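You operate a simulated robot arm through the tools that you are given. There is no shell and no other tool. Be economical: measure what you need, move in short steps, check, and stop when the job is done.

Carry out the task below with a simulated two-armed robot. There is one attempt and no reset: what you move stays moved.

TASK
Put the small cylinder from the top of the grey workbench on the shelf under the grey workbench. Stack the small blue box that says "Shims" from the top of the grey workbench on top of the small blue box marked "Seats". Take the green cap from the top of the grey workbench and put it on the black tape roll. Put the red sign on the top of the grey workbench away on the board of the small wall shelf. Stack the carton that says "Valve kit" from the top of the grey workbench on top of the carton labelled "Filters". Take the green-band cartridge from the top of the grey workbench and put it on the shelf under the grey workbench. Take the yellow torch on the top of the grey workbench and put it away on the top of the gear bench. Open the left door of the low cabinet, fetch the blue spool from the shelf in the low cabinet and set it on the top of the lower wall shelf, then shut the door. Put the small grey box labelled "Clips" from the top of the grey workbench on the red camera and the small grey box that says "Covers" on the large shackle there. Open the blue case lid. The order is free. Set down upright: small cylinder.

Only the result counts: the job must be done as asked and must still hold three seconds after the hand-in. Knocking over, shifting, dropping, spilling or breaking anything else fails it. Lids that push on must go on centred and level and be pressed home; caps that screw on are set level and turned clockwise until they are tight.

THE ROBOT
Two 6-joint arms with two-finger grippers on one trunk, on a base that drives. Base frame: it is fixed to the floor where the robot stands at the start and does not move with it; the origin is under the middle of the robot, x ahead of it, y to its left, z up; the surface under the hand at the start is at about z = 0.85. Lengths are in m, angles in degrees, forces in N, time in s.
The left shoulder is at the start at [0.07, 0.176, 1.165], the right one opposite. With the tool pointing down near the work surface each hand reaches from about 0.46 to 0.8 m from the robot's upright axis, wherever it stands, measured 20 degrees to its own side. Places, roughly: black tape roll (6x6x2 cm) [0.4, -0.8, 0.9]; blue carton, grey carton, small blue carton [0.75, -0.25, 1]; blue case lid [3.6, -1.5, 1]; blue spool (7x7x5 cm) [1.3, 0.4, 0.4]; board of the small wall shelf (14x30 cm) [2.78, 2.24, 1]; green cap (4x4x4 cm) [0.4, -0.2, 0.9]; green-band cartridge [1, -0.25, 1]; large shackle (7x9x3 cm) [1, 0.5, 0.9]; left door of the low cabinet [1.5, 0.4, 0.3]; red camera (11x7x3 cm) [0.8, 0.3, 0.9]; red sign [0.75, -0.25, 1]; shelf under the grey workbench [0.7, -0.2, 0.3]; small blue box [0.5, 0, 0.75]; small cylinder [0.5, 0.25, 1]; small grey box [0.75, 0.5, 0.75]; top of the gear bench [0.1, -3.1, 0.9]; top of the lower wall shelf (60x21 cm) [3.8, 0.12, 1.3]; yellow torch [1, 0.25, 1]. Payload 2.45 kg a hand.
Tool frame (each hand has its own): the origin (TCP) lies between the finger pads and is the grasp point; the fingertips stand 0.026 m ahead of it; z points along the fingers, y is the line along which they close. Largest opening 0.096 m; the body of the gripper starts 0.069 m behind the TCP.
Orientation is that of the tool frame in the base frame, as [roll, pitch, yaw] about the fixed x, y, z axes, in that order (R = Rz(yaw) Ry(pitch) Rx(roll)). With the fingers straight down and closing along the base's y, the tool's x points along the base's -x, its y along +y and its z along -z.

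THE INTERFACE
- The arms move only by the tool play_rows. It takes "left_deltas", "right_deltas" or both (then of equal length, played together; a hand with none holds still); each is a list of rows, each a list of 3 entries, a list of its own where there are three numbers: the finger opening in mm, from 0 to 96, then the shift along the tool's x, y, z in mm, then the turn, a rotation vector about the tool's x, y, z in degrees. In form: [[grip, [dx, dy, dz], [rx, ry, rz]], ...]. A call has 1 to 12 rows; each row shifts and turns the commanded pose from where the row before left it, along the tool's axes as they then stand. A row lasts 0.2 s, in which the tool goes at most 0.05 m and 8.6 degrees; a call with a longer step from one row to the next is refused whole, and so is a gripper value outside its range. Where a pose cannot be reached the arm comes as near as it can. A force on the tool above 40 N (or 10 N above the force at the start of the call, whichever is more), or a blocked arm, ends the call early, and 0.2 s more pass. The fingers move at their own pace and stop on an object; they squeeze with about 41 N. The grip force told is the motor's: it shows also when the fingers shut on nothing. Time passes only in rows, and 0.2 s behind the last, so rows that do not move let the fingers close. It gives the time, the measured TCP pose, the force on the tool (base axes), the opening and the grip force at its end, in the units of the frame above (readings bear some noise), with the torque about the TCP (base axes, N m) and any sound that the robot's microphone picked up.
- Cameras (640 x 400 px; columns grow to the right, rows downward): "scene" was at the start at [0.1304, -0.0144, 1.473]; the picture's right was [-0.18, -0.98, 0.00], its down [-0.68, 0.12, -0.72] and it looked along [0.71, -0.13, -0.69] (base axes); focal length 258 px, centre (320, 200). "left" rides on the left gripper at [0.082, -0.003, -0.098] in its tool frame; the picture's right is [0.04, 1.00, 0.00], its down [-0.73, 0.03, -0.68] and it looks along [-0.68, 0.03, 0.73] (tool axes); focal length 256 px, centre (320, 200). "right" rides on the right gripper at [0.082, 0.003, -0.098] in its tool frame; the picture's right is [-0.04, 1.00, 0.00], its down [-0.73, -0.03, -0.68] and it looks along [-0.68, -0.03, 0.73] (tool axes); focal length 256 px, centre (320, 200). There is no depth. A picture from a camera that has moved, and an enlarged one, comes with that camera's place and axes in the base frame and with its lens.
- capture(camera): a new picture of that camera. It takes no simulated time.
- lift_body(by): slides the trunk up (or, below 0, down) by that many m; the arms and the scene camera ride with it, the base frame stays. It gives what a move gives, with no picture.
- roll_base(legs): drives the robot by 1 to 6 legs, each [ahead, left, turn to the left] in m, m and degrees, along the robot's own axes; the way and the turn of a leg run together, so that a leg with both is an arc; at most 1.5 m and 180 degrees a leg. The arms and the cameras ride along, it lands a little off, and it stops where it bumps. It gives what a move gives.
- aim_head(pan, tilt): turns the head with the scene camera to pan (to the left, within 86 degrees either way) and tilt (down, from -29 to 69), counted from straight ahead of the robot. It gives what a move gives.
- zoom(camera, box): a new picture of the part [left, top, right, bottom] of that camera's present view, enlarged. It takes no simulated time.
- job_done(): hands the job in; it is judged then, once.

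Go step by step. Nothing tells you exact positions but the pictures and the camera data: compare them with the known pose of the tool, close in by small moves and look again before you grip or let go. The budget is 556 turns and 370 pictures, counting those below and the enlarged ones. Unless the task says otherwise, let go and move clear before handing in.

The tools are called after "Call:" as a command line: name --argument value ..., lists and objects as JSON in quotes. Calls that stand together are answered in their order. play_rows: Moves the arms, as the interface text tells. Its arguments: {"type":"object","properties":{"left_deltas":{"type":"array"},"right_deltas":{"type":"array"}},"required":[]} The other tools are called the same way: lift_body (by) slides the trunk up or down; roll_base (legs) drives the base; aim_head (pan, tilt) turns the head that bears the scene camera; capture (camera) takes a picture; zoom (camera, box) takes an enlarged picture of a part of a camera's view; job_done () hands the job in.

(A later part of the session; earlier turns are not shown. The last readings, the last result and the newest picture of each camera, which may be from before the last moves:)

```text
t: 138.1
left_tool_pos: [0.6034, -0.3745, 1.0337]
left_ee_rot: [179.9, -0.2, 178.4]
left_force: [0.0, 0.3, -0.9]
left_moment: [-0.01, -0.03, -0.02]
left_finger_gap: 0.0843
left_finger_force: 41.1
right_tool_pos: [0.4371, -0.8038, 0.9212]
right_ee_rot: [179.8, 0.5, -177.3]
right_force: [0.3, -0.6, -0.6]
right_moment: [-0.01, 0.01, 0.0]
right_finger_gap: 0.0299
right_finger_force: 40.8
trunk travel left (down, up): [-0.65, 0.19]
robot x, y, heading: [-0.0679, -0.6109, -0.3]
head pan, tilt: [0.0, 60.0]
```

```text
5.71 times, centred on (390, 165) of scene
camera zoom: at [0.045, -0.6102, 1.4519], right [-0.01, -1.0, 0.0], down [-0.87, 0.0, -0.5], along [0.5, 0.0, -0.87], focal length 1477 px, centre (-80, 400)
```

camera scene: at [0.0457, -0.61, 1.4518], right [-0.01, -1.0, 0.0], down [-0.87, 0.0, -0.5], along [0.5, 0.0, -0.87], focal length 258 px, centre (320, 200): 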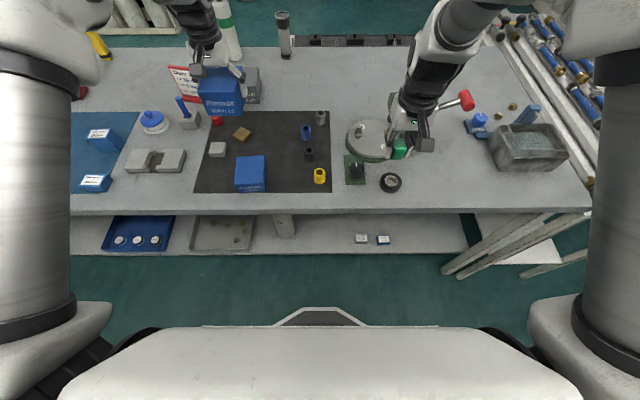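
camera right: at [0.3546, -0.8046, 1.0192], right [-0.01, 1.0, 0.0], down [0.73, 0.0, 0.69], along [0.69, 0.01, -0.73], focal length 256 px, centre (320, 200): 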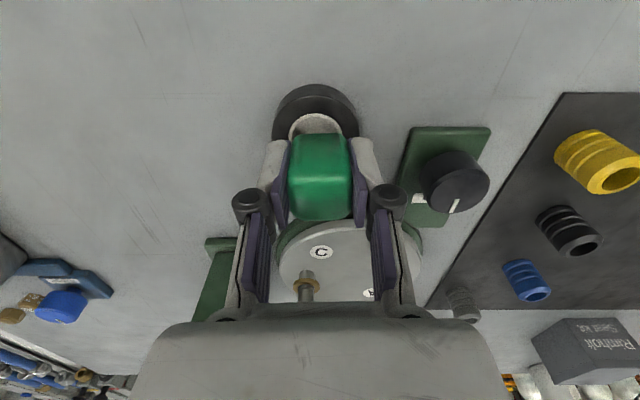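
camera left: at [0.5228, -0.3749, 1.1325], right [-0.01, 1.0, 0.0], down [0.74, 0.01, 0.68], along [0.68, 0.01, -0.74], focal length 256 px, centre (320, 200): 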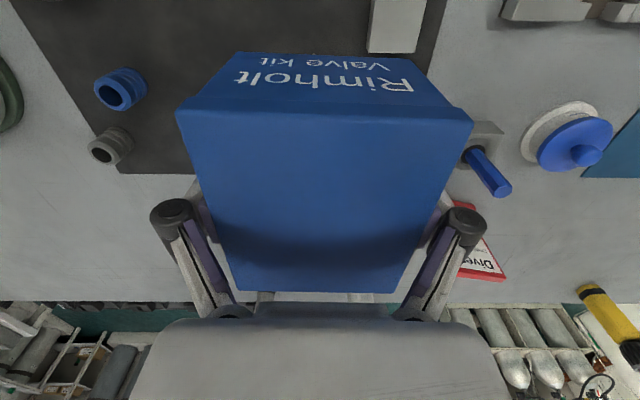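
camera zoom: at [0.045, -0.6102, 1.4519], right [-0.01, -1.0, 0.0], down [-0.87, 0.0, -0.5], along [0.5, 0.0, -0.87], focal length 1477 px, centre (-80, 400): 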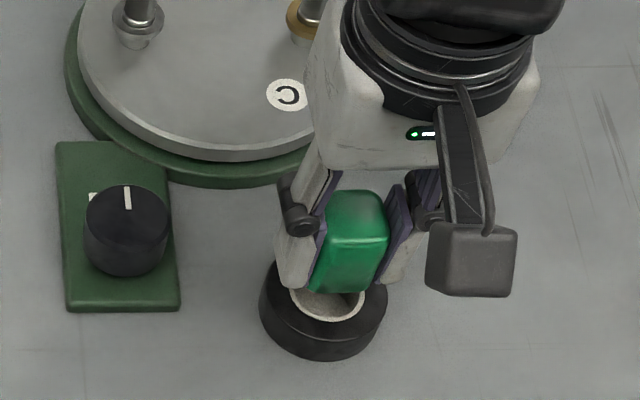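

Call:
play_rows --right_deltas '[[20, [-2, 1.5, 6], [0, 0, 0]], [20, [0, 0, 4], [0, 0, 0]], [20, [0, 0, 0], [0, 0, 0]]]'

Call:
play_rows --right_deltas '[[20, [0, 0, 3], [0, 0, 0]], [20, [0, 0, 0], [0, 0, 0]]]'

Call:
play_rows --right_deltas '[[20, [0, 0, 2], [0, 0, 0]], [20, [0, 0, 0], [0, 0, 0]]]'

Call:
zoom --camera "scene" --box '[340, 130, 440, 200]'

Call:
zoom --camera "right" --box '[240, 70, 400, 230]'

```text
t: 138.9
left_tool_pos: [0.6043, -0.3757, 1.0348]
left_ee_rot: [179.9, -0.1, 178.3]
left_force: [0.1, 0.2, -1.6]
left_moment: [-0.01, -0.02, 0.0]
left_finger_gap: 0.0843
left_finger_force: 40.6
right_tool_pos: [0.4387, -0.8013, 0.9113]
right_ee_rot: [179.8, 0.6, -177.2]
right_force: [0.8, -1.0, -0.1]
right_moment: [-0.01, 0.01, 0.02]
right_finger_gap: 0.0299
right_finger_force: 40.6
trunk travel left (down, up): [-0.65, 0.19]
robot x, y, heading: [-0.0704, -0.6112, -0.2]
head pan, tilt: [0.0, 60.0]
```

```text
t: 139.5
left_tool_pos: [0.603, -0.3766, 1.0338]
left_ee_rot: [-179.9, 0.0, 178.3]
left_force: [-0.9, 0.9, -1.3]
left_moment: [0.03, -0.01, 0.01]
left_finger_gap: 0.0843
left_finger_force: 41.5
right_tool_pos: [0.4391, -0.8015, 0.9081]
right_ee_rot: [179.8, 0.5, -177.2]
right_force: [-0.7, -0.1, 0.1]
right_moment: [0.0, -0.02, -0.04]
right_finger_gap: 0.03
right_finger_force: 40.9
trunk travel left (down, up): [-0.65, 0.19]
robot x, y, heading: [-0.0725, -0.6076, -0.3]
head pan, tilt: [0.0, 60.0]
```

```text
t: 140.1
left_tool_pos: [0.6053, -0.3761, 1.0336]
left_ee_rot: [-180.0, -0.1, 178.4]
left_force: [0.0, -0.2, -1.1]
left_moment: [-0.01, 0.02, 0.0]
left_finger_gap: 0.0842
left_finger_force: 40.5
right_tool_pos: [0.4396, -0.8015, 0.905]
right_ee_rot: [179.8, 0.5, -177.1]
right_force: [0.7, 0.5, 0.1]
right_moment: [0.01, 0.02, -0.02]
right_finger_gap: 0.0299
right_finger_force: 40.9
trunk travel left (down, up): [-0.65, 0.19]
robot x, y, heading: [-0.0713, -0.6087, -0.7]
head pan, tilt: [0.0, 60.0]
```

```text
5.71 times, centred on (390, 165) of scene
camera zoom: at [0.0456, -0.6103, 1.4518], right [-0.01, -1.0, 0.0], down [-0.87, 0.0, -0.5], along [0.5, 0.0, -0.87], focal length 1477 px, centre (-80, 400)
```

zoom: 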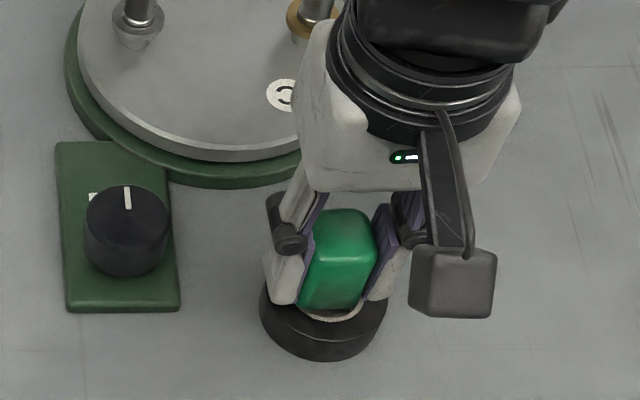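

```text
2.50 times, centred on (320, 150) of right
camera zoom: at [0.3561, -0.8031, 1.0039], right [-0.01, 1.0, 0.0], down [0.73, 0.0, 0.68], along [0.68, 0.01, -0.73], focal length 640 px, centre (320, 325)
```

zoom: 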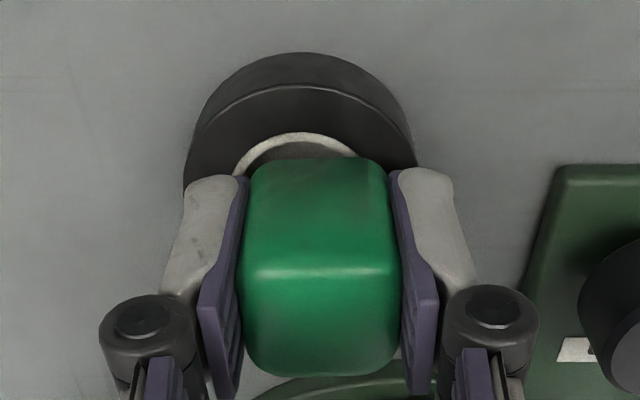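

Call:
play_rows --right_deltas '[[20, [0, -1, 2], [0, 0, 0]], [20, [0, 0, 0], [0, 0, 0]]]'

Call:
play_rows --right_deltas '[[20, [0, 0, 2], [0, 0, 0]], [20, [0, 0, 0], [0, 0, 0]]]'

Call:
play_rows --right_deltas '[[20, [0, 0, 2], [0, 0, 0]], [20, [0, 0, 0], [0, 0, 0]]]'

```text
t: 140.7
left_tool_pos: [0.6045, -0.3763, 1.0339]
left_ee_rot: [-180.0, 0.0, 178.4]
left_force: [-0.1, 0.7, -1.1]
left_moment: [-0.01, 0.01, -0.01]
left_finger_gap: 0.0843
left_finger_force: 40.9
right_tool_pos: [0.4398, -0.8018, 0.9036]
right_ee_rot: [179.8, 0.4, -177.2]
right_force: [0.0, 0.5, 1.0]
right_moment: [-0.02, -0.03, -0.03]
right_finger_gap: 0.0298
right_finger_force: 41.3
trunk travel left (down, up): [-0.65, 0.19]
robot x, y, heading: [-0.0716, -0.6107, -0.2]
head pan, tilt: [0.0, 60.0]
```

```text
t: 141.3
left_tool_pos: [0.6036, -0.3762, 1.0341]
left_ee_rot: [180.0, -0.1, 178.4]
left_force: [0.6, 0.2, -1.7]
left_moment: [-0.01, -0.02, 0.0]
left_finger_gap: 0.0843
left_finger_force: 40.8
right_tool_pos: [0.4396, -0.8026, 0.9012]
right_ee_rot: [179.9, 0.6, -177.3]
right_force: [0.4, 0.4, 0.3]
right_moment: [-0.02, 0.01, 0.03]
right_finger_gap: 0.0302
right_finger_force: 40.9
trunk travel left (down, up): [-0.65, 0.19]
robot x, y, heading: [-0.0711, -0.613, -0.3]
head pan, tilt: [0.0, 60.0]
```

```text
t: 141.9
left_tool_pos: [0.6046, -0.3774, 1.0351]
left_ee_rot: [180.0, -0.1, 178.5]
left_force: [-0.4, 0.0, -1.9]
left_moment: [-0.03, -0.02, 0.02]
left_finger_gap: 0.0841
left_finger_force: 41.0
right_tool_pos: [0.4383, -0.803, 0.9001]
right_ee_rot: [179.9, 0.4, -177.2]
right_force: [-0.2, -0.2, -0.5]
right_moment: [0.03, 0.02, 0.02]
right_finger_gap: 0.0299
right_finger_force: 41.0
trunk travel left (down, up): [-0.65, 0.19]
robot x, y, heading: [-0.0703, -0.6116, -0.2]
head pan, tilt: [0.0, 60.0]
```

Call:
play_rows --right_deltas '[[20, [0, 0, 2], [0, 0, 0]], [20, [0, 0, 0], [0, 0, 0]]]'

Call:
play_rows --right_deltas '[[20, [0, 0, 2], [0, 0, 0]], [20, [0, 0, 0], [0, 0, 0]]]'

Call:
play_rows --right_deltas '[[20, [0, 0, 2], [0, 0, 0]], [20, [0, 0, 0], [0, 0, 0]]]'

Call:
zoom --camera "scene" --box '[340, 130, 440, 200]'

```text
t: 142.5
left_tool_pos: [0.604, -0.3759, 1.0337]
left_ee_rot: [-179.9, -0.1, 178.4]
left_force: [-0.1, 0.0, -0.9]
left_moment: [0.02, 0.01, -0.01]
left_finger_gap: 0.0844
left_finger_force: 40.6
right_tool_pos: [0.438, -0.8018, 0.8986]
right_ee_rot: [179.8, 0.6, -177.2]
right_force: [1.1, -1.5, 6.3]
right_moment: [-0.13, 0.01, -0.02]
right_finger_gap: 0.0302
right_finger_force: 41.0
trunk travel left (down, up): [-0.65, 0.19]
robot x, y, heading: [-0.069, -0.6103, -0.2]
head pan, tilt: [0.0, 60.0]
```

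```text
t: 143.1
left_tool_pos: [0.6022, -0.3747, 1.0362]
left_ee_rot: [179.9, 0.0, 178.5]
left_force: [-0.9, -0.2, -1.9]
left_moment: [0.0, 0.01, 0.01]
left_finger_gap: 0.0844
left_finger_force: 40.5
right_tool_pos: [0.4376, -0.8015, 0.8971]
right_ee_rot: [179.9, 0.8, -177.2]
right_force: [3.6, -4.3, 30.6]
right_moment: [-0.19, -0.09, 0.0]
right_finger_gap: 0.03
right_finger_force: 41.3
trunk travel left (down, up): [-0.65, 0.19]
robot x, y, heading: [-0.0737, -0.6119, -0.3]
head pan, tilt: [0.0, 60.0]
```

```text
t: 143.7
left_tool_pos: [0.6023, -0.375, 1.0345]
left_ee_rot: [-180.0, 0.0, 178.4]
left_force: [-0.4, 0.0, -1.9]
left_moment: [0.0, 0.01, 0.02]
left_finger_gap: 0.0844
left_finger_force: 40.5
right_tool_pos: [0.4384, -0.8022, 0.8947]
right_ee_rot: [180.0, 0.7, -177.3]
right_force: [3.2, -1.4, 32.5]
right_moment: [-0.05, -0.1, 0.01]
right_finger_gap: 0.0301
right_finger_force: 41.3
trunk travel left (down, up): [-0.65, 0.19]
robot x, y, heading: [-0.0686, -0.6109, -0.1]
head pan, tilt: [0.0, 60.0]
```

```text
5.71 times, centred on (390, 165) of scene
camera zoom: at [0.0423, -0.6092, 1.4522], right [-0.01, -1.0, 0.0], down [-0.86, 0.0, -0.5], along [0.5, 0.0, -0.86], focal length 1477 px, centre (-80, 400)
```

zoom: 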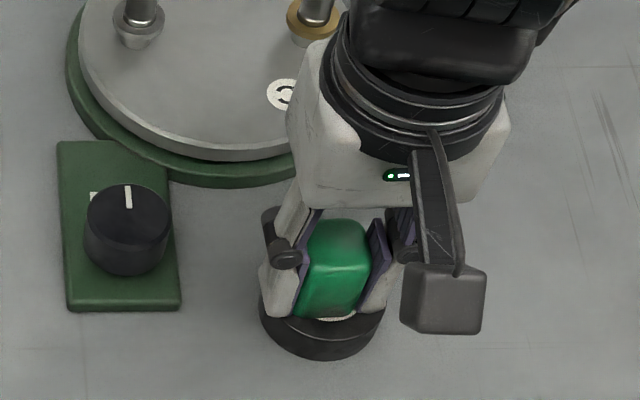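

Call:
play_rows --right_deltas '[[20, [0, 0, -3], [0, 0, 0]], [20, [0, 0, 0], [0, 0, 0]]]'

Call:
play_rows --right_deltas '[[36, [0, 0, 0], [0, 0, 0]], [44, [0, 0, 0], [0, 0, 0]], [60, [0, 0, 0], [0, 0, 0]], [60, [0, 0, -15], [0, 0, 0]], [60, [0, 0, -30], [0, 0, 0]], [96, [0, 0, -40], [0, 0, 0]], [96, [0, 0, -40], [0, 0, 0]]]'

Call:
capture --camera "right"

Call:
zoom --camera "scene" --box '[340, 130, 440, 200]'

```text
t: 144.3
left_tool_pos: [0.6048, -0.3732, 1.0336]
left_ee_rot: [-179.9, -0.1, 178.3]
left_force: [-0.9, -0.3, -1.5]
left_moment: [-0.01, -0.01, 0.0]
left_finger_gap: 0.0842
left_finger_force: 40.9
right_tool_pos: [0.4374, -0.8012, 0.8954]
right_ee_rot: [179.7, 0.3, -177.3]
right_force: [0.0, 1.3, 3.0]
right_moment: [0.01, -0.03, 0.02]
right_finger_gap: 0.0301
right_finger_force: 41.1
trunk travel left (down, up): [-0.65, 0.19]
robot x, y, heading: [-0.0703, -0.6102, -0.5]
head pan, tilt: [0.0, 60.0]
```

```text
t: 145.9
left_tool_pos: [0.6016, -0.375, 1.0356]
left_ee_rot: [180.0, -0.1, 178.4]
left_force: [-0.3, -0.5, -0.9]
left_moment: [0.02, 0.02, -0.02]
left_finger_gap: 0.0841
left_finger_force: 40.7
right_tool_pos: [0.4389, -0.8032, 1.0205]
right_ee_rot: [179.9, 0.5, -177.2]
right_force: [-1.4, -0.1, 1.2]
right_moment: [-0.01, 0.0, 0.01]
right_finger_gap: 0.0963
right_finger_force: 0.0
trunk travel left (down, up): [-0.65, 0.19]
robot x, y, heading: [-0.0728, -0.6114, -0.3]
head pan, tilt: [0.0, 60.0]
```

```text
250 pictures are left
camera right: at [0.3563, -0.8033, 1.1192], right [-0.01, 1.0, 0.0], down [0.73, 0.0, 0.69], along [0.69, 0.01, -0.73], focal length 256 px, centre (320, 200)
```

right: 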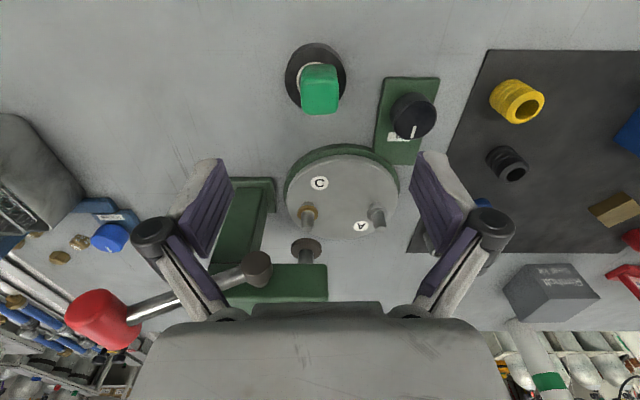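

```text
5.71 times, centred on (390, 165) of scene
camera zoom: at [0.044, -0.6102, 1.4519], right [-0.01, -1.0, 0.0], down [-0.87, 0.0, -0.5], along [0.5, 0.0, -0.87], focal length 1477 px, centre (-80, 400)
```

zoom: 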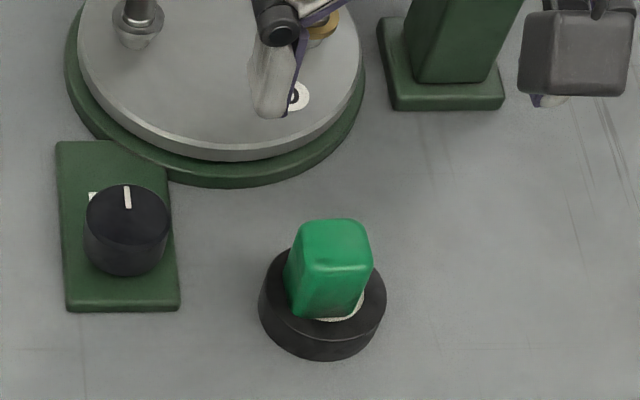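

Call:
play_rows --left_deltas '[[70, [36, -13, 0], [0, 0, -1.4]], [70, [36, -13, 0], [0, 0, -1.4]], [70, [36, -11, 0], [0, 0, -1.4]], [70, [35, -8, 0], [0, 0, -1.4]], [70, [0, 0, 0], [0, 0, 0]]]'

Call:
capture --camera "scene"

Call:
capture --camera "left"

```text
t: 147.1
left_tool_pos: [0.4623, -0.4222, 1.031]
left_ee_rot: [180.0, -0.3, -176.0]
left_force: [0.5, -0.4, -1.9]
left_moment: [0.0, 0.01, 0.02]
left_finger_gap: 0.0842
left_finger_force: 41.6
right_tool_pos: [0.4409, -0.7998, 1.02]
right_ee_rot: [179.8, 0.4, -177.1]
right_force: [0.6, -0.1, 0.1]
right_moment: [-0.04, 0.01, -0.01]
right_finger_gap: 0.0957
right_finger_force: 0.1
trunk travel left (down, up): [-0.65, 0.19]
robot x, y, heading: [-0.0724, -0.6095, -0.3]
head pan, tilt: [0.0, 60.0]
```

```text
248 pictures are left
camera scene: at [0.0468, -0.6097, 1.4517], right [-0.01, -1.0, 0.0], down [-0.87, 0.0, -0.5], along [0.5, 0.0, -0.87], focal length 258 px, centre (320, 200)
```

scene: 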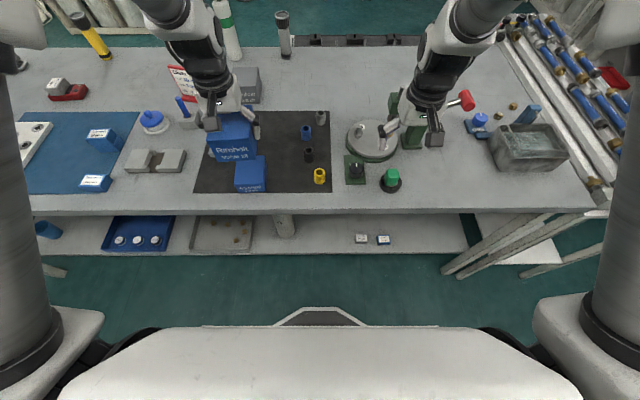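

```text
247 pictures are left
camera left: at [0.3815, -0.43, 1.1303], right [-0.11, 0.99, 0.0], down [0.73, 0.08, 0.68], along [0.67, 0.07, -0.74], focal length 256 px, centre (320, 200)
```

left: 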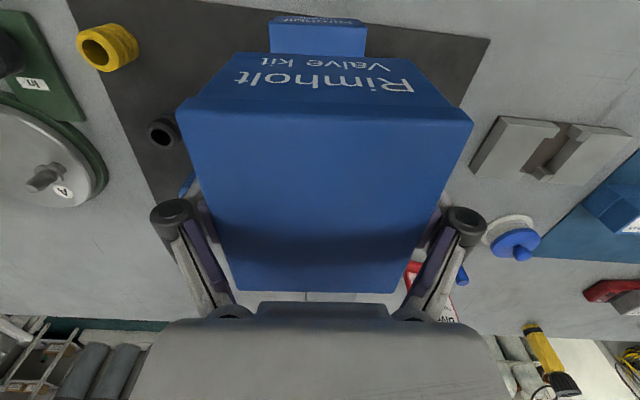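

Call:
play_rows --left_deltas '[[70, [1, -4.5, 25], [0, 0, 0]], [70, [0, 0, 30], [0, 0, 0]], [70, [0, 0, 30], [0, 0, 0]], [70, [0, 0, 0], [0, 0, 0]]]'

Call:
capture --camera "left"

Call:
zoom --camera "scene" --box '[180, 100, 340, 220]'

```text
t: 148.1
left_tool_pos: [0.461, -0.4271, 0.9476]
left_ee_rot: [179.8, 0.0, -176.0]
left_force: [-0.3, -0.6, -1.6]
left_moment: [-0.01, -0.01, -0.03]
left_finger_gap: 0.0844
left_finger_force: 41.1
right_tool_pos: [0.4397, -0.8024, 1.0209]
right_ee_rot: [179.8, 0.5, -177.2]
right_force: [0.1, -0.4, 0.6]
right_moment: [-0.01, -0.03, 0.0]
right_finger_gap: 0.0959
right_finger_force: 0.1
trunk travel left (down, up): [-0.65, 0.19]
robot x, y, heading: [-0.0704, -0.6089, -0.4]
head pan, tilt: [0.0, 60.0]
```

```text
246 pictures are left
camera left: at [0.3802, -0.4343, 1.0467], right [-0.11, 0.99, 0.0], down [0.73, 0.08, 0.68], along [0.67, 0.08, -0.74], focal length 256 px, centre (320, 200)
```

left: 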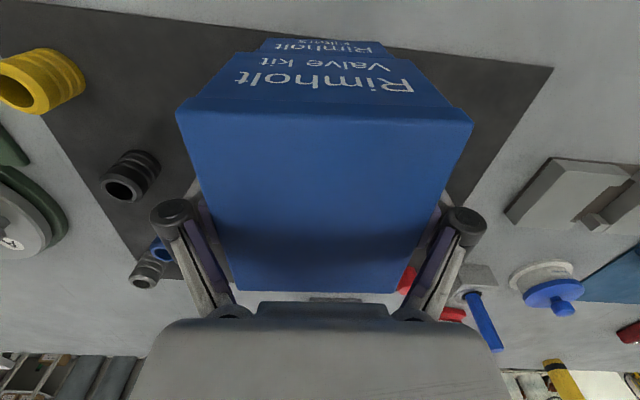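

```text
3.33 times, centred on (260, 160) of scene
camera zoom: at [0.0449, -0.6107, 1.4519], right [-0.01, -1.0, 0.0], down [-0.87, 0.0, -0.5], along [0.5, 0.0, -0.87], focal length 862 px, centre (520, 333)
```

zoom: 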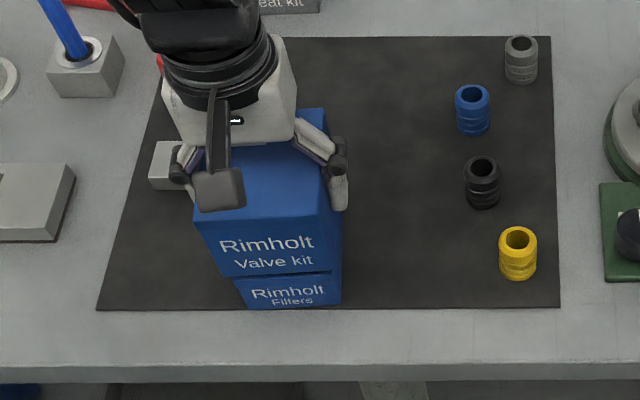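

Call:
play_rows --left_deltas '[[70, [0, 0, 5], [0, 0, 0]], [70, [0, 0, 4], [0, 0, 0]], [70, [0, 0, 0], [0, 0, 0]]]'

Call:
play_rows --left_deltas '[[70, [0, 0, 3], [0, 0, 0]], [70, [0, 0, 0], [0, 0, 0]]]'

Call:
play_rows --left_deltas '[[70, [0, 0, 2], [0, 0, 0]], [70, [0, 0, 0], [0, 0, 0]]]'

```text
t: 148.9
left_tool_pos: [0.4604, -0.426, 0.94]
left_ee_rot: [180.0, -0.2, -176.1]
left_force: [-1.0, 0.2, -1.4]
left_moment: [-0.02, 0.02, 0.01]
left_finger_gap: 0.0841
left_finger_force: 40.9
right_tool_pos: [0.4405, -0.8037, 1.02]
right_ee_rot: [179.7, 0.5, -177.2]
right_force: [-0.2, -0.4, 1.1]
right_moment: [-0.01, 0.03, -0.02]
right_finger_gap: 0.0957
right_finger_force: 0.1
trunk travel left (down, up): [-0.65, 0.19]
robot x, y, heading: [-0.0704, -0.6101, -0.2]
head pan, tilt: [0.0, 60.0]
```

```text
t: 149.5
left_tool_pos: [0.4609, -0.4277, 0.9389]
left_ee_rot: [-180.0, 0.1, -176.0]
left_force: [1.7, 2.2, 14.3]
left_moment: [0.07, 0.39, -0.04]
left_finger_gap: 0.0843
left_finger_force: 40.4
right_tool_pos: [0.4388, -0.8023, 1.0204]
right_ee_rot: [179.9, 0.5, -177.2]
right_force: [0.0, -0.9, 0.2]
right_moment: [0.0, -0.01, 0.03]
right_finger_gap: 0.0962
right_finger_force: 0.0
trunk travel left (down, up): [-0.65, 0.19]
robot x, y, heading: [-0.0677, -0.6093, -0.1]
head pan, tilt: [0.0, 60.0]
```

```text
t: 150.1
left_tool_pos: [0.4601, -0.4269, 0.9371]
left_ee_rot: [-180.0, 0.0, -176.0]
left_force: [7.8, 4.4, 27.1]
left_moment: [0.18, -0.2, -0.05]
left_finger_gap: 0.0847
left_finger_force: 40.7
right_tool_pos: [0.438, -0.8021, 1.0208]
right_ee_rot: [179.9, 0.6, -177.2]
right_force: [0.0, 0.3, -0.1]
right_moment: [0.02, 0.01, 0.01]
right_finger_gap: 0.0962
right_finger_force: 0.1
trunk travel left (down, up): [-0.65, 0.19]
robot x, y, heading: [-0.0694, -0.6078, -0.2]
head pan, tilt: [0.0, 60.0]
```

Call:
zoom --camera "scene" --box '[200, 120, 300, 200]'

Call:
play_rows --left_deltas '[[70, [0, 0, -3], [0, 0, 0]], [70, [0, 0, 0], [0, 0, 0]]]'

```text
5.00 times, centred on (250, 160) of scene
camera zoom: at [0.0436, -0.6107, 1.4522], right [-0.01, -1.0, 0.0], down [-0.87, 0.0, -0.5], along [0.5, 0.0, -0.87], focal length 1292 px, centre (670, 400)
```

zoom: 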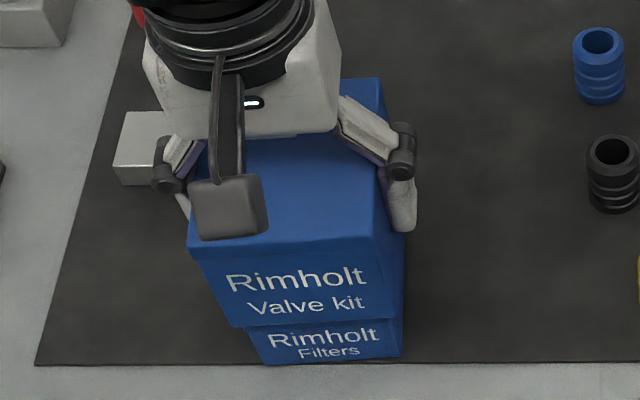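

```text
t: 150.7
left_tool_pos: [0.4588, -0.4266, 0.9363]
left_ee_rot: [179.9, -0.3, -176.0]
left_force: [2.0, 0.0, 4.2]
left_moment: [-0.15, -0.35, 0.03]
left_finger_gap: 0.0844
left_finger_force: 41.4
right_tool_pos: [0.4389, -0.8031, 1.0192]
right_ee_rot: [179.7, 0.5, -177.2]
right_force: [0.2, -0.6, 0.3]
right_moment: [0.01, 0.02, 0.0]
right_finger_gap: 0.0959
right_finger_force: 0.0
trunk travel left (down, up): [-0.65, 0.19]
robot x, y, heading: [-0.0733, -0.6069, -0.4]
head pan, tilt: [0.0, 60.0]
```

Call:
play_rows --left_deltas '[[70, [0, 0, -5], [0, 0, 0]], [70, [0, -6.5, 0], [0, 0, 0]], [70, [0, 0, 3], [0, 0, 0]], [70, [0, 0, 0], [0, 0, 0]]]'

Call:
play_rows --left_deltas '[[70, [0, 0, 2], [0, 0, 0]], [70, [0, 0, 0], [0, 0, 0]]]'

Call:
zoom --camera "scene" --box '[200, 120, 300, 200]'

```text
t: 151.7
left_tool_pos: [0.4615, -0.4335, 0.9399]
left_ee_rot: [-180.0, -0.1, -175.9]
left_force: [-0.3, -0.4, -2.0]
left_moment: [0.02, 0.01, 0.01]
left_finger_gap: 0.0838
left_finger_force: 41.2
right_tool_pos: [0.4398, -0.8017, 1.0208]
right_ee_rot: [179.8, 0.5, -177.2]
right_force: [0.0, -0.2, -0.2]
right_moment: [0.02, 0.0, 0.05]
right_finger_gap: 0.0961
right_finger_force: 0.1
trunk travel left (down, up): [-0.65, 0.19]
robot x, y, heading: [-0.0736, -0.6102, -0.4]
head pan, tilt: [0.0, 60.0]
```

```text
t: 152.3
left_tool_pos: [0.4606, -0.4339, 0.939]
left_ee_rot: [-180.0, 0.0, -176.0]
left_force: [0.0, -0.5, -1.7]
left_moment: [0.0, 0.0, 0.01]
left_finger_gap: 0.0843
left_finger_force: 41.3
right_tool_pos: [0.44, -0.8022, 1.02]
right_ee_rot: [179.7, 0.5, -177.2]
right_force: [0.1, 0.4, 0.4]
right_moment: [-0.02, -0.03, 0.0]
right_finger_gap: 0.096
right_finger_force: 0.0
trunk travel left (down, up): [-0.65, 0.19]
robot x, y, heading: [-0.075, -0.6084, -0.3]
head pan, tilt: [0.0, 60.0]
```

```text
5.00 times, centred on (250, 160) of scene
camera zoom: at [0.0455, -0.6105, 1.4518], right [-0.01, -1.0, 0.0], down [-0.87, 0.0, -0.5], along [0.5, 0.0, -0.87], focal length 1292 px, centre (670, 400)
```

zoom: 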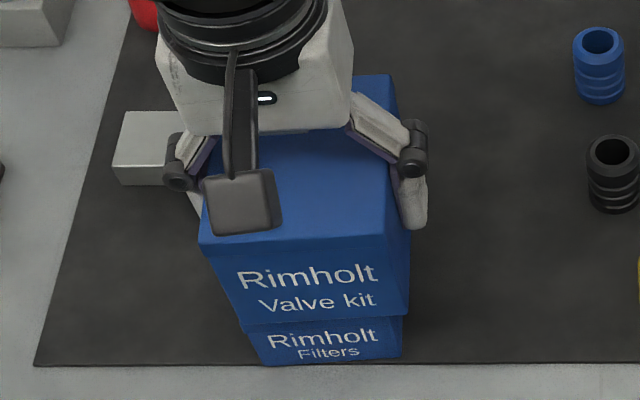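

Call:
play_rows --left_deltas '[[70, [0, 0, 2], [0, 0, 0]], [70, [0, 0, 0], [0, 0, 0]]]'

Call:
play_rows --left_deltas '[[70, [0, 0, 2], [0, 0, 0]], [70, [0, 0, 0], [0, 0, 0]]]'

```text
t: 152.9
left_tool_pos: [0.462, -0.4335, 0.9363]
left_ee_rot: [180.0, 0.0, -176.0]
left_force: [1.4, 1.2, 6.1]
left_moment: [0.06, -0.25, 0.01]
left_finger_gap: 0.0846
left_finger_force: 41.5
right_tool_pos: [0.4407, -0.8015, 1.0212]
right_ee_rot: [179.8, 0.5, -177.2]
right_force: [0.6, 0.9, -0.9]
right_moment: [0.02, 0.01, -0.02]
right_finger_gap: 0.0962
right_finger_force: 0.2
trunk travel left (down, up): [-0.65, 0.19]
robot x, y, heading: [-0.0708, -0.6093, -0.4]
head pan, tilt: [0.0, 60.0]
```

```text
t: 153.5
left_tool_pos: [0.4598, -0.4333, 0.936]
left_ee_rot: [180.0, 0.2, -175.9]
left_force: [6.1, 4.5, 27.4]
left_moment: [0.14, -0.08, -0.07]
left_finger_gap: 0.0844
left_finger_force: 41.0
right_tool_pos: [0.4384, -0.8025, 1.0207]
right_ee_rot: [179.8, 0.6, -177.2]
right_force: [0.8, -0.1, -0.4]
right_moment: [-0.04, -0.03, 0.01]
right_finger_gap: 0.0957
right_finger_force: 0.2
trunk travel left (down, up): [-0.65, 0.19]
robot x, y, heading: [-0.0682, -0.6108, -0.6]
head pan, tilt: [0.0, 60.0]
```

Call:
play_rows --left_deltas '[[70, [0, 0, -2], [0, 0, 0]], [88, [0, 0, -1], [0, 0, 0]], [96, [0, 0, 0], [0, 0, 0]], [96, [0, 0, 0], [0, 0, 0]], [96, [0, 0, -10], [0, 0, 0]], [96, [0, 0, -25], [0, 0, 0]], [96, [0, 0, -40], [0, 0, 0]], [96, [0, 0, -40], [0, 0, 0]]]'

Call:
capture --camera "scene"

Call:
zoom --camera "scene" --box '[200, 120, 300, 200]'

```text
t: 155.3
left_tool_pos: [0.4582, -0.432, 1.0549]
left_ee_rot: [179.9, -0.2, -176.0]
left_force: [0.2, 0.1, 0.6]
left_moment: [-0.05, 0.0, 0.0]
left_finger_gap: 0.0962
left_finger_force: 0.0
right_tool_pos: [0.4393, -0.8015, 1.0204]
right_ee_rot: [179.8, 0.6, -177.2]
right_force: [0.1, 0.5, -0.3]
right_moment: [0.03, -0.01, 0.0]
right_finger_gap: 0.0958
right_finger_force: 0.1
trunk travel left (down, up): [-0.65, 0.19]
robot x, y, heading: [-0.0689, -0.6108, -0.2]
head pan, tilt: [0.0, 60.0]
```

```text
242 pictures are left
camera scene: at [0.0437, -0.6105, 1.4519], right [-0.01, -1.0, 0.0], down [-0.87, 0.0, -0.5], along [0.5, 0.0, -0.87], focal length 258 px, centre (320, 200)
```

scene: 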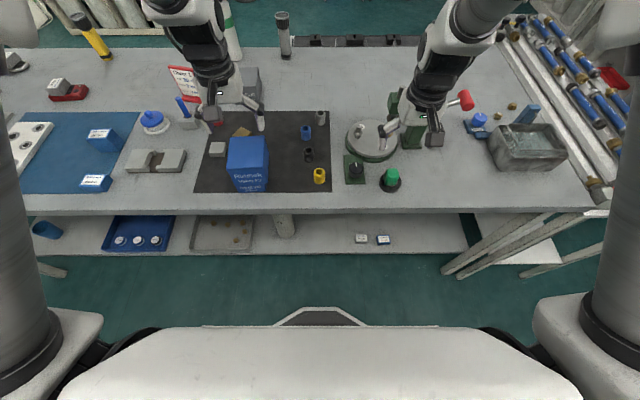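

```text
5.00 times, centred on (250, 160) of scene
camera zoom: at [0.0437, -0.6105, 1.4519], right [-0.01, -1.0, 0.0], down [-0.87, 0.0, -0.5], along [0.5, 0.0, -0.87], focal length 1292 px, centre (670, 400)
```

zoom: 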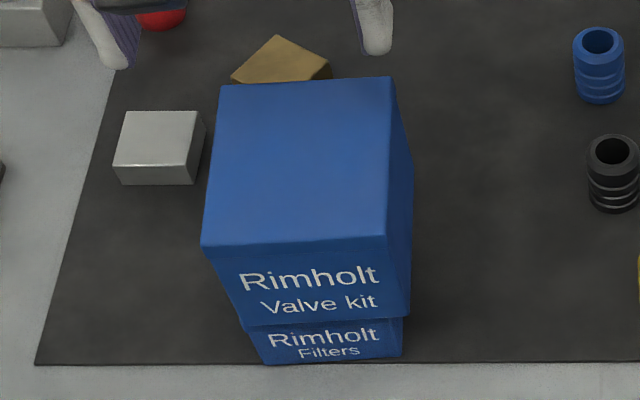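

Call:
play_rows --right_deltas '[[96, [0, 0, -40], [0, 0, 0]], [96, [0, 0, -40], [0, 0, 0]]]' --left_deltas '[[96, [0, 0, -20], [0, 0, 0]], [96, [0, 0, -20], [0, 0, 0]]]'

Call:
roll_base --legs '[[0, 0.53, 0.3], [0.15, 0, 0]]'

Call:
aim_head --pan -5 --tilt 42

Call:
capture --camera "scene"

Call:
capture --camera "right"

```text
t: 155.9
left_tool_pos: [0.458, -0.4324, 1.0941]
left_ee_rot: [180.0, 0.0, -175.9]
left_force: [-0.1, -0.7, -0.2]
left_moment: [0.03, -0.06, -0.01]
left_finger_gap: 0.0961
left_finger_force: 0.2
right_tool_pos: [0.437, -0.8028, 1.1006]
right_ee_rot: [179.8, 0.7, -177.2]
right_force: [0.2, 0.4, 0.6]
right_moment: [0.01, -0.02, -0.01]
right_finger_gap: 0.0962
right_finger_force: 0.0
trunk travel left (down, up): [-0.65, 0.19]
robot x, y, heading: [-0.0658, -0.609, -0.2]
head pan, tilt: [0.0, 60.0]
```

```text
t: 160.0
left_tool_pos: [0.6132, 0.1057, 1.0945]
left_ee_rot: [-180.0, 0.0, -175.6]
left_force: [-0.7, 0.0, 0.2]
left_moment: [0.0, 0.01, 0.01]
left_finger_gap: 0.096
left_finger_force: 0.1
right_tool_pos: [0.5944, -0.2653, 1.1016]
right_ee_rot: [179.8, 0.6, -176.7]
right_force: [0.1, 0.7, 0.6]
right_moment: [0.04, 0.01, 0.0]
right_finger_gap: 0.0957
right_finger_force: 0.0
trunk travel left (down, up): [-0.65, 0.19]
robot x, y, heading: [0.0869, -0.077, 0.1]
head pan, tilt: [0.0, 60.0]
```

```text
t: 160.8
left_tool_pos: [0.6156, 0.106, 1.094]
left_ee_rot: [179.9, -0.1, -175.6]
left_force: [0.0, -0.1, 0.6]
left_moment: [0.02, 0.02, 0.02]
left_finger_gap: 0.096
left_finger_force: 0.2
right_tool_pos: [0.5954, -0.2639, 1.0997]
right_ee_rot: [179.9, 0.6, -176.8]
right_force: [0.1, 0.7, 0.3]
right_moment: [-0.01, 0.0, 0.04]
right_finger_gap: 0.0961
right_finger_force: 0.1
trunk travel left (down, up): [-0.65, 0.19]
robot x, y, heading: [0.0821, -0.0773, -0.1]
head pan, tilt: [-5.0, 42.0]
```

```text
240 pictures are left
camera scene: at [0.2181, -0.0816, 1.4755], right [-0.09, -1.0, 0.0], down [-0.67, 0.06, -0.74], along [0.74, -0.06, -0.67], focal length 258 px, centre (320, 200)
```

scene: 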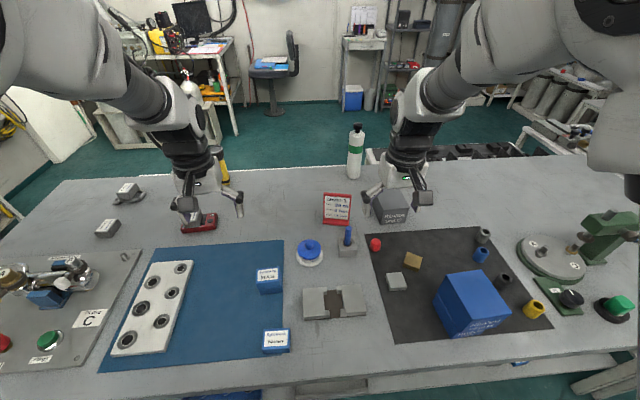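

```text
239 pictures are left
camera right: at [0.5129, -0.2667, 1.1984], right [-0.02, 1.0, 0.0], down [0.73, 0.01, 0.68], along [0.68, 0.01, -0.73], focal length 256 px, centre (320, 200)
```

right: 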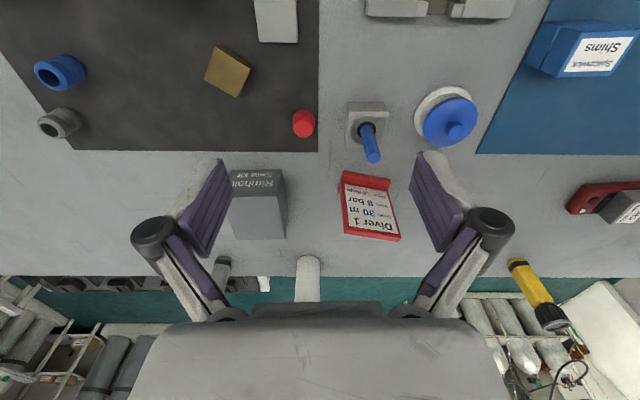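

Call:
zoom --camera "scene" --box '[300, 110, 420, 240]'

```text
3.08 times, centred on (360, 175) of scene
camera zoom: at [0.2181, -0.0816, 1.4755], right [-0.09, -1.0, 0.0], down [-0.67, 0.06, -0.74], along [0.74, -0.06, -0.67], focal length 795 px, centre (197, 277)
```

zoom: 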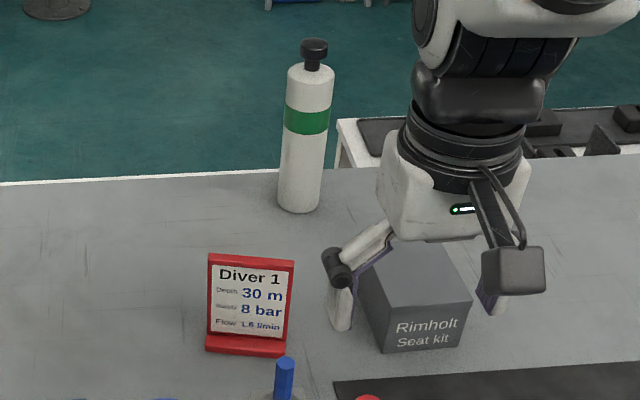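

Call:
play_rows --right_deltas '[[96, [-22, 0, 0], [0, -8.33, 0]], [96, [-21.8, 0, 3.2], [0, -8.33, 0]], [96, [-21, 0, 6.3], [0, -8.33, 0]], [96, [-20, 0, 9.3], [0, -8.33, 0]], [96, [-18.4, 0, 12], [0, -8.33, 0]], [96, [-16.5, 0, 14.6], [0, -8.33, 0]], [96, [-14.1, 0, 16.9], [0, -8.33, 0]], [96, [-11.6, 0, 18.7], [0, -8.33, 0]], [96, [-8.8, 0, 20.2], [0, -8.33, 0]], [96, [0, 0, 0], [0, 0, 0]]]'

Call:
roll_base --legs '[[0.05, 0, 0]]'

Call:
capture --camera "right"

Call:
capture --camera "scene"

```text
t: 163.0
left_tool_pos: [0.6145, 0.1085, 1.095]
left_ee_rot: [-180.0, -0.1, -175.5]
left_force: [-0.2, 0.9, 0.0]
left_moment: [-0.04, 0.0, 0.0]
left_finger_gap: 0.0961
left_finger_force: 0.0
right_tool_pos: [0.7958, -0.2633, 1.1654]
right_ee_rot: [171.3, 69.5, -179.0]
right_force: [0.5, -0.1, -0.3]
right_moment: [0.03, -0.01, -0.04]
right_finger_gap: 0.0959
right_finger_force: 0.2
right hand out of reach, approached as far as the arm can: row 5, 6, 7, 8, 9
trunk travel left (down, up): [-0.65, 0.19]
robot x, y, heading: [0.0836, -0.0687, -0.0]
head pan, tilt: [-5.0, 42.0]
```

```text
t: 163.9
left_tool_pos: [0.6611, 0.1053, 1.0964]
left_ee_rot: [180.0, 0.1, -175.7]
left_force: [-0.6, -0.2, -0.4]
left_moment: [0.01, -0.03, 0.02]
left_finger_gap: 0.0958
left_finger_force: 0.1
right_tool_pos: [0.8412, -0.2656, 1.1664]
right_ee_rot: [171.0, 69.6, -179.4]
right_force: [-0.4, 0.3, 0.4]
right_moment: [-0.01, 0.01, 0.01]
right_finger_gap: 0.0961
right_finger_force: 0.0
trunk travel left (down, up): [-0.65, 0.19]
robot x, y, heading: [0.1362, -0.0721, 0.1]
head pan, tilt: [-5.0, 42.0]
```

```text
237 pictures are left
camera right: at [0.7213, -0.2787, 1.1252], right [-0.14, 0.99, 0.09], down [-0.37, -0.14, 0.92], along [0.92, 0.1, 0.38], focal length 256 px, centre (320, 200)
```

right: 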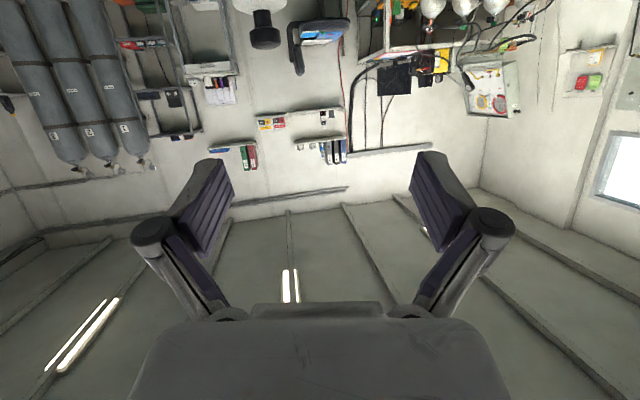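

```text
236 pictures are left
camera scene: at [0.2624, -0.0821, 1.4762], right [-0.09, -1.0, 0.0], down [-0.66, 0.06, -0.74], along [0.74, -0.06, -0.67], focal length 258 px, centre (320, 200)
```

scene: 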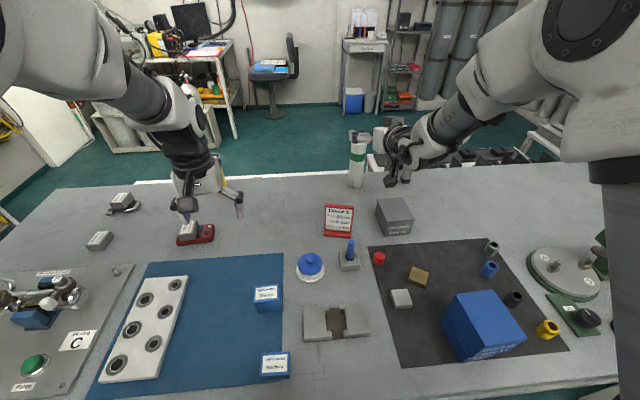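

Call:
play_rows --right_deltas '[[96, [-5.5, 0, 20], [0, 0, 0]], [96, [-5.5, 0, 20], [0, 0, 0]], [96, [-5.5, 0, 20], [0, 0, 0]], [96, [0, 0, 0], [0, 0, 0]]]'

Call:
capture --camera "scene"

```text
t: 164.9
left_tool_pos: [0.6619, 0.1056, 1.0943]
left_ee_rot: [180.0, 0.0, -175.7]
left_force: [-0.2, 0.1, 1.7]
left_moment: [0.04, -0.04, -0.07]
left_finger_gap: 0.0963
left_finger_force: 0.0
right_tool_pos: [0.9052, -0.2551, 1.1597]
right_ee_rot: [171.0, 69.3, -179.3]
right_force: [-0.7, 0.7, 0.4]
right_moment: [0.0, 0.02, 0.04]
right_finger_gap: 0.096
right_finger_force: 0.0
trunk travel left (down, up): [-0.65, 0.19]
robot x, y, heading: [0.1342, -0.074, 0.1]
head pan, tilt: [-5.0, 42.0]
```

```text
235 pictures are left
camera scene: at [0.2649, -0.0819, 1.4758], right [-0.09, -1.0, 0.0], down [-0.67, 0.06, -0.74], along [0.74, -0.06, -0.67], focal length 258 px, centre (320, 200)
```

scene: 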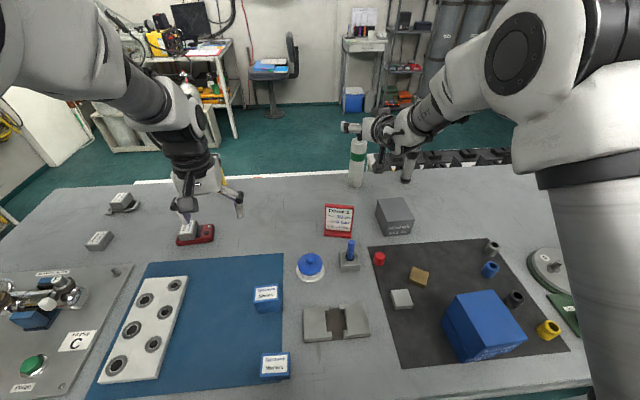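

Call:
play_rows --right_deltas '[[96, [0, -15, 0], [4.5, 0, 0]], [96, [0, -15, 0], [4.5, 0, 0]], [96, [30, 0, 11], [0, 0, 0]], [96, [30, 0, 11], [0, 0, 0]], [96, [30, 0, 11], [0, 0, 0]], [96, [30, 0, 11], [0, 0, 0]], [96, [0, 0, 0], [0, 0, 0]]]'

Call:
capture --camera "right"

Call:
capture --camera "scene"

```text
t: 166.5
left_tool_pos: [0.6638, 0.106, 1.095]
left_ee_rot: [180.0, -0.1, -175.7]
left_force: [0.2, 0.5, 0.3]
left_moment: [0.0, -0.02, -0.03]
left_finger_gap: 0.0959
left_finger_force: 0.1
right_tool_pos: [0.9285, -0.3089, 1.0528]
right_ee_rot: [173.1, 68.5, -179.1]
right_force: [0.0, 0.0, 0.3]
right_moment: [-0.01, -0.02, 0.0]
right_finger_gap: 0.096
right_finger_force: 0.2
right hand out of reach, approached as far as the arm can: row 1, 2, 3, 4, 5, 6
trunk travel left (down, up): [-0.65, 0.19]
robot x, y, heading: [0.1369, -0.0731, -0.1]
head pan, tilt: [-5.0, 42.0]
```

```text
234 pictures are left
camera right: at [0.8072, -0.3181, 1.0138], right [-0.11, 0.99, 0.08], down [-0.35, -0.12, 0.93], along [0.93, 0.07, 0.36], focal length 256 px, centre (320, 200)
```

right: 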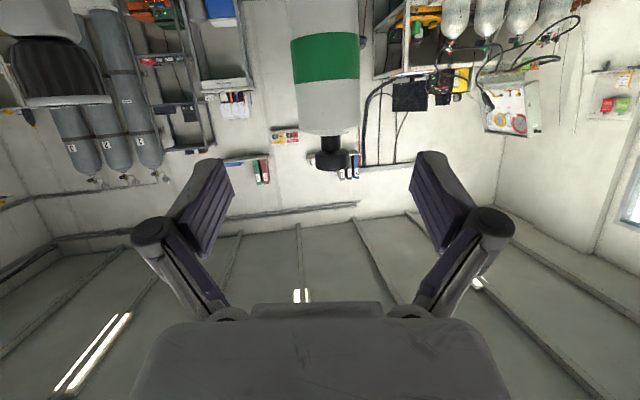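

```text
233 pictures are left
camera scene: at [0.2658, -0.0815, 1.4757], right [-0.09, -1.0, 0.0], down [-0.67, 0.06, -0.74], along [0.74, -0.06, -0.67], focal length 258 px, centre (320, 200)
```

scene: 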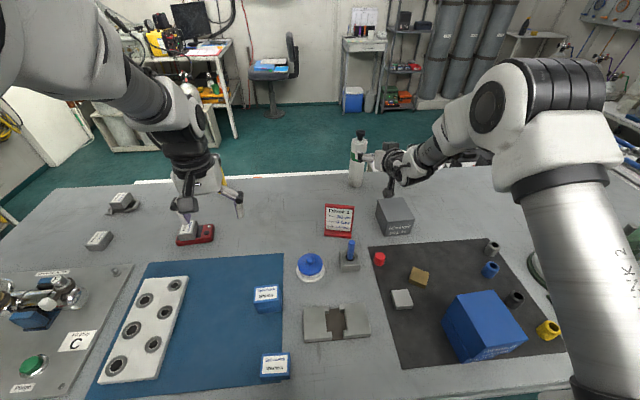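

Call:
roll_base --legs '[[0, 0.06, 0]]'

Call:
play_rows --right_deltas '[[96, [0, -18, 0], [3.5, 0, 0]], [96, [0, -17, 0], [3.5, 0, 0]], [96, [0, 0, 0], [0, 0, 0]]]'

Call:
capture --camera "right"

```text
t: 167.5
left_tool_pos: [0.6646, 0.1649, 1.0956]
left_ee_rot: [179.8, -0.1, -175.7]
left_force: [0.3, 0.0, 0.9]
left_moment: [0.0, 0.07, -0.03]
left_finger_gap: 0.0962
left_finger_force: 0.1
right_tool_pos: [0.9292, -0.2501, 1.0514]
right_ee_rot: [172.9, 68.5, -179.4]
right_force: [1.1, -1.0, -0.2]
right_moment: [0.0, -0.02, 0.02]
right_finger_gap: 0.0956
right_finger_force: 0.0
trunk travel left (down, up): [-0.65, 0.19]
robot x, y, heading: [0.1338, -0.0145, -0.1]
head pan, tilt: [-5.0, 42.0]
```

```text
t: 168.3
left_tool_pos: [0.6648, 0.1675, 1.0933]
left_ee_rot: [-179.9, -0.1, -175.7]
left_force: [0.5, -0.2, 0.5]
left_moment: [-0.08, -0.01, 0.0]
left_finger_gap: 0.0962
left_finger_force: 0.0
right_tool_pos: [0.9356, -0.299, 1.0564]
right_ee_rot: [177.4, 68.2, -178.2]
right_force: [0.1, 0.3, -0.3]
right_moment: [0.0, 0.01, -0.04]
right_finger_gap: 0.0957
right_finger_force: 0.1
right hand out of reach, approached as far as the arm can: row 1, 2
trunk travel left (down, up): [-0.65, 0.19]
robot x, y, heading: [0.1357, -0.0129, 0.0]
head pan, tilt: [-5.0, 42.0]
```

```text
232 pictures are left
camera right: at [0.8142, -0.3042, 1.018], right [-0.05, 1.0, 0.05], down [-0.35, -0.07, 0.93], along [0.93, 0.03, 0.36], focal length 256 px, centre (320, 200)
```

right: 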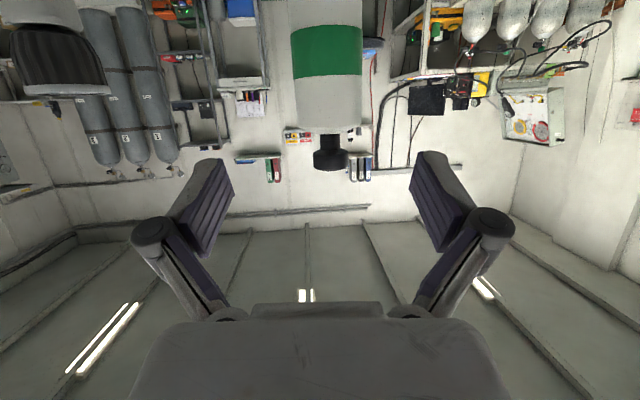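

Call:
play_rows --right_deltas '[[96, [-2, 5, 29], [0, 0, 0]], [96, [-2, 5, 29], [0, 0, 0]], [96, [0, 0, 0], [0, 0, 0]]]'

Call:
capture --camera "right"

Call:
zoom --camera "scene" --box '[300, 110, 440, 240]'

```text
t: 169.1
left_tool_pos: [0.6637, 0.165, 1.0947]
left_ee_rot: [179.9, 0.0, -175.8]
left_force: [-0.4, -0.2, 0.1]
left_moment: [0.0, -0.02, -0.01]
left_finger_gap: 0.0957
left_finger_force: 0.1
right_tool_pos: [0.9905, -0.2873, 1.0381]
right_ee_rot: [177.0, 68.3, -178.7]
right_force: [0.1, 0.6, 0.0]
right_moment: [0.01, 0.0, 0.01]
right_finger_gap: 0.0961
right_finger_force: 0.0
trunk travel left (down, up): [-0.65, 0.19]
robot x, y, heading: [0.1341, -0.0159, -0.2]
head pan, tilt: [-5.0, 42.0]
```

```text
231 pictures are left
camera right: at [0.8694, -0.2922, 0.9994], right [-0.05, 1.0, 0.06], down [-0.35, -0.07, 0.93], along [0.93, 0.03, 0.36], focal length 256 px, centre (320, 200)
```

right: 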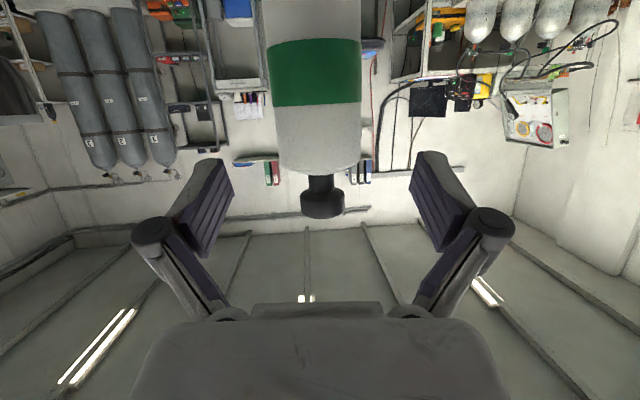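

```text
3.08 times, centred on (370, 175) of scene
camera zoom: at [0.2654, -0.0227, 1.4758], right [-0.09, -1.0, 0.0], down [-0.67, 0.06, -0.74], along [0.74, -0.07, -0.67], focal length 795 px, centre (166, 277)
```

zoom: 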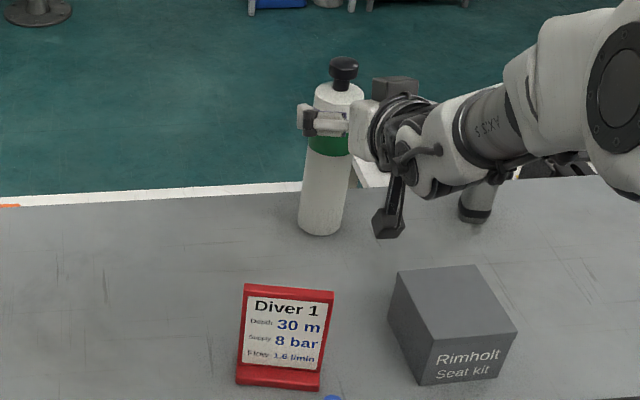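

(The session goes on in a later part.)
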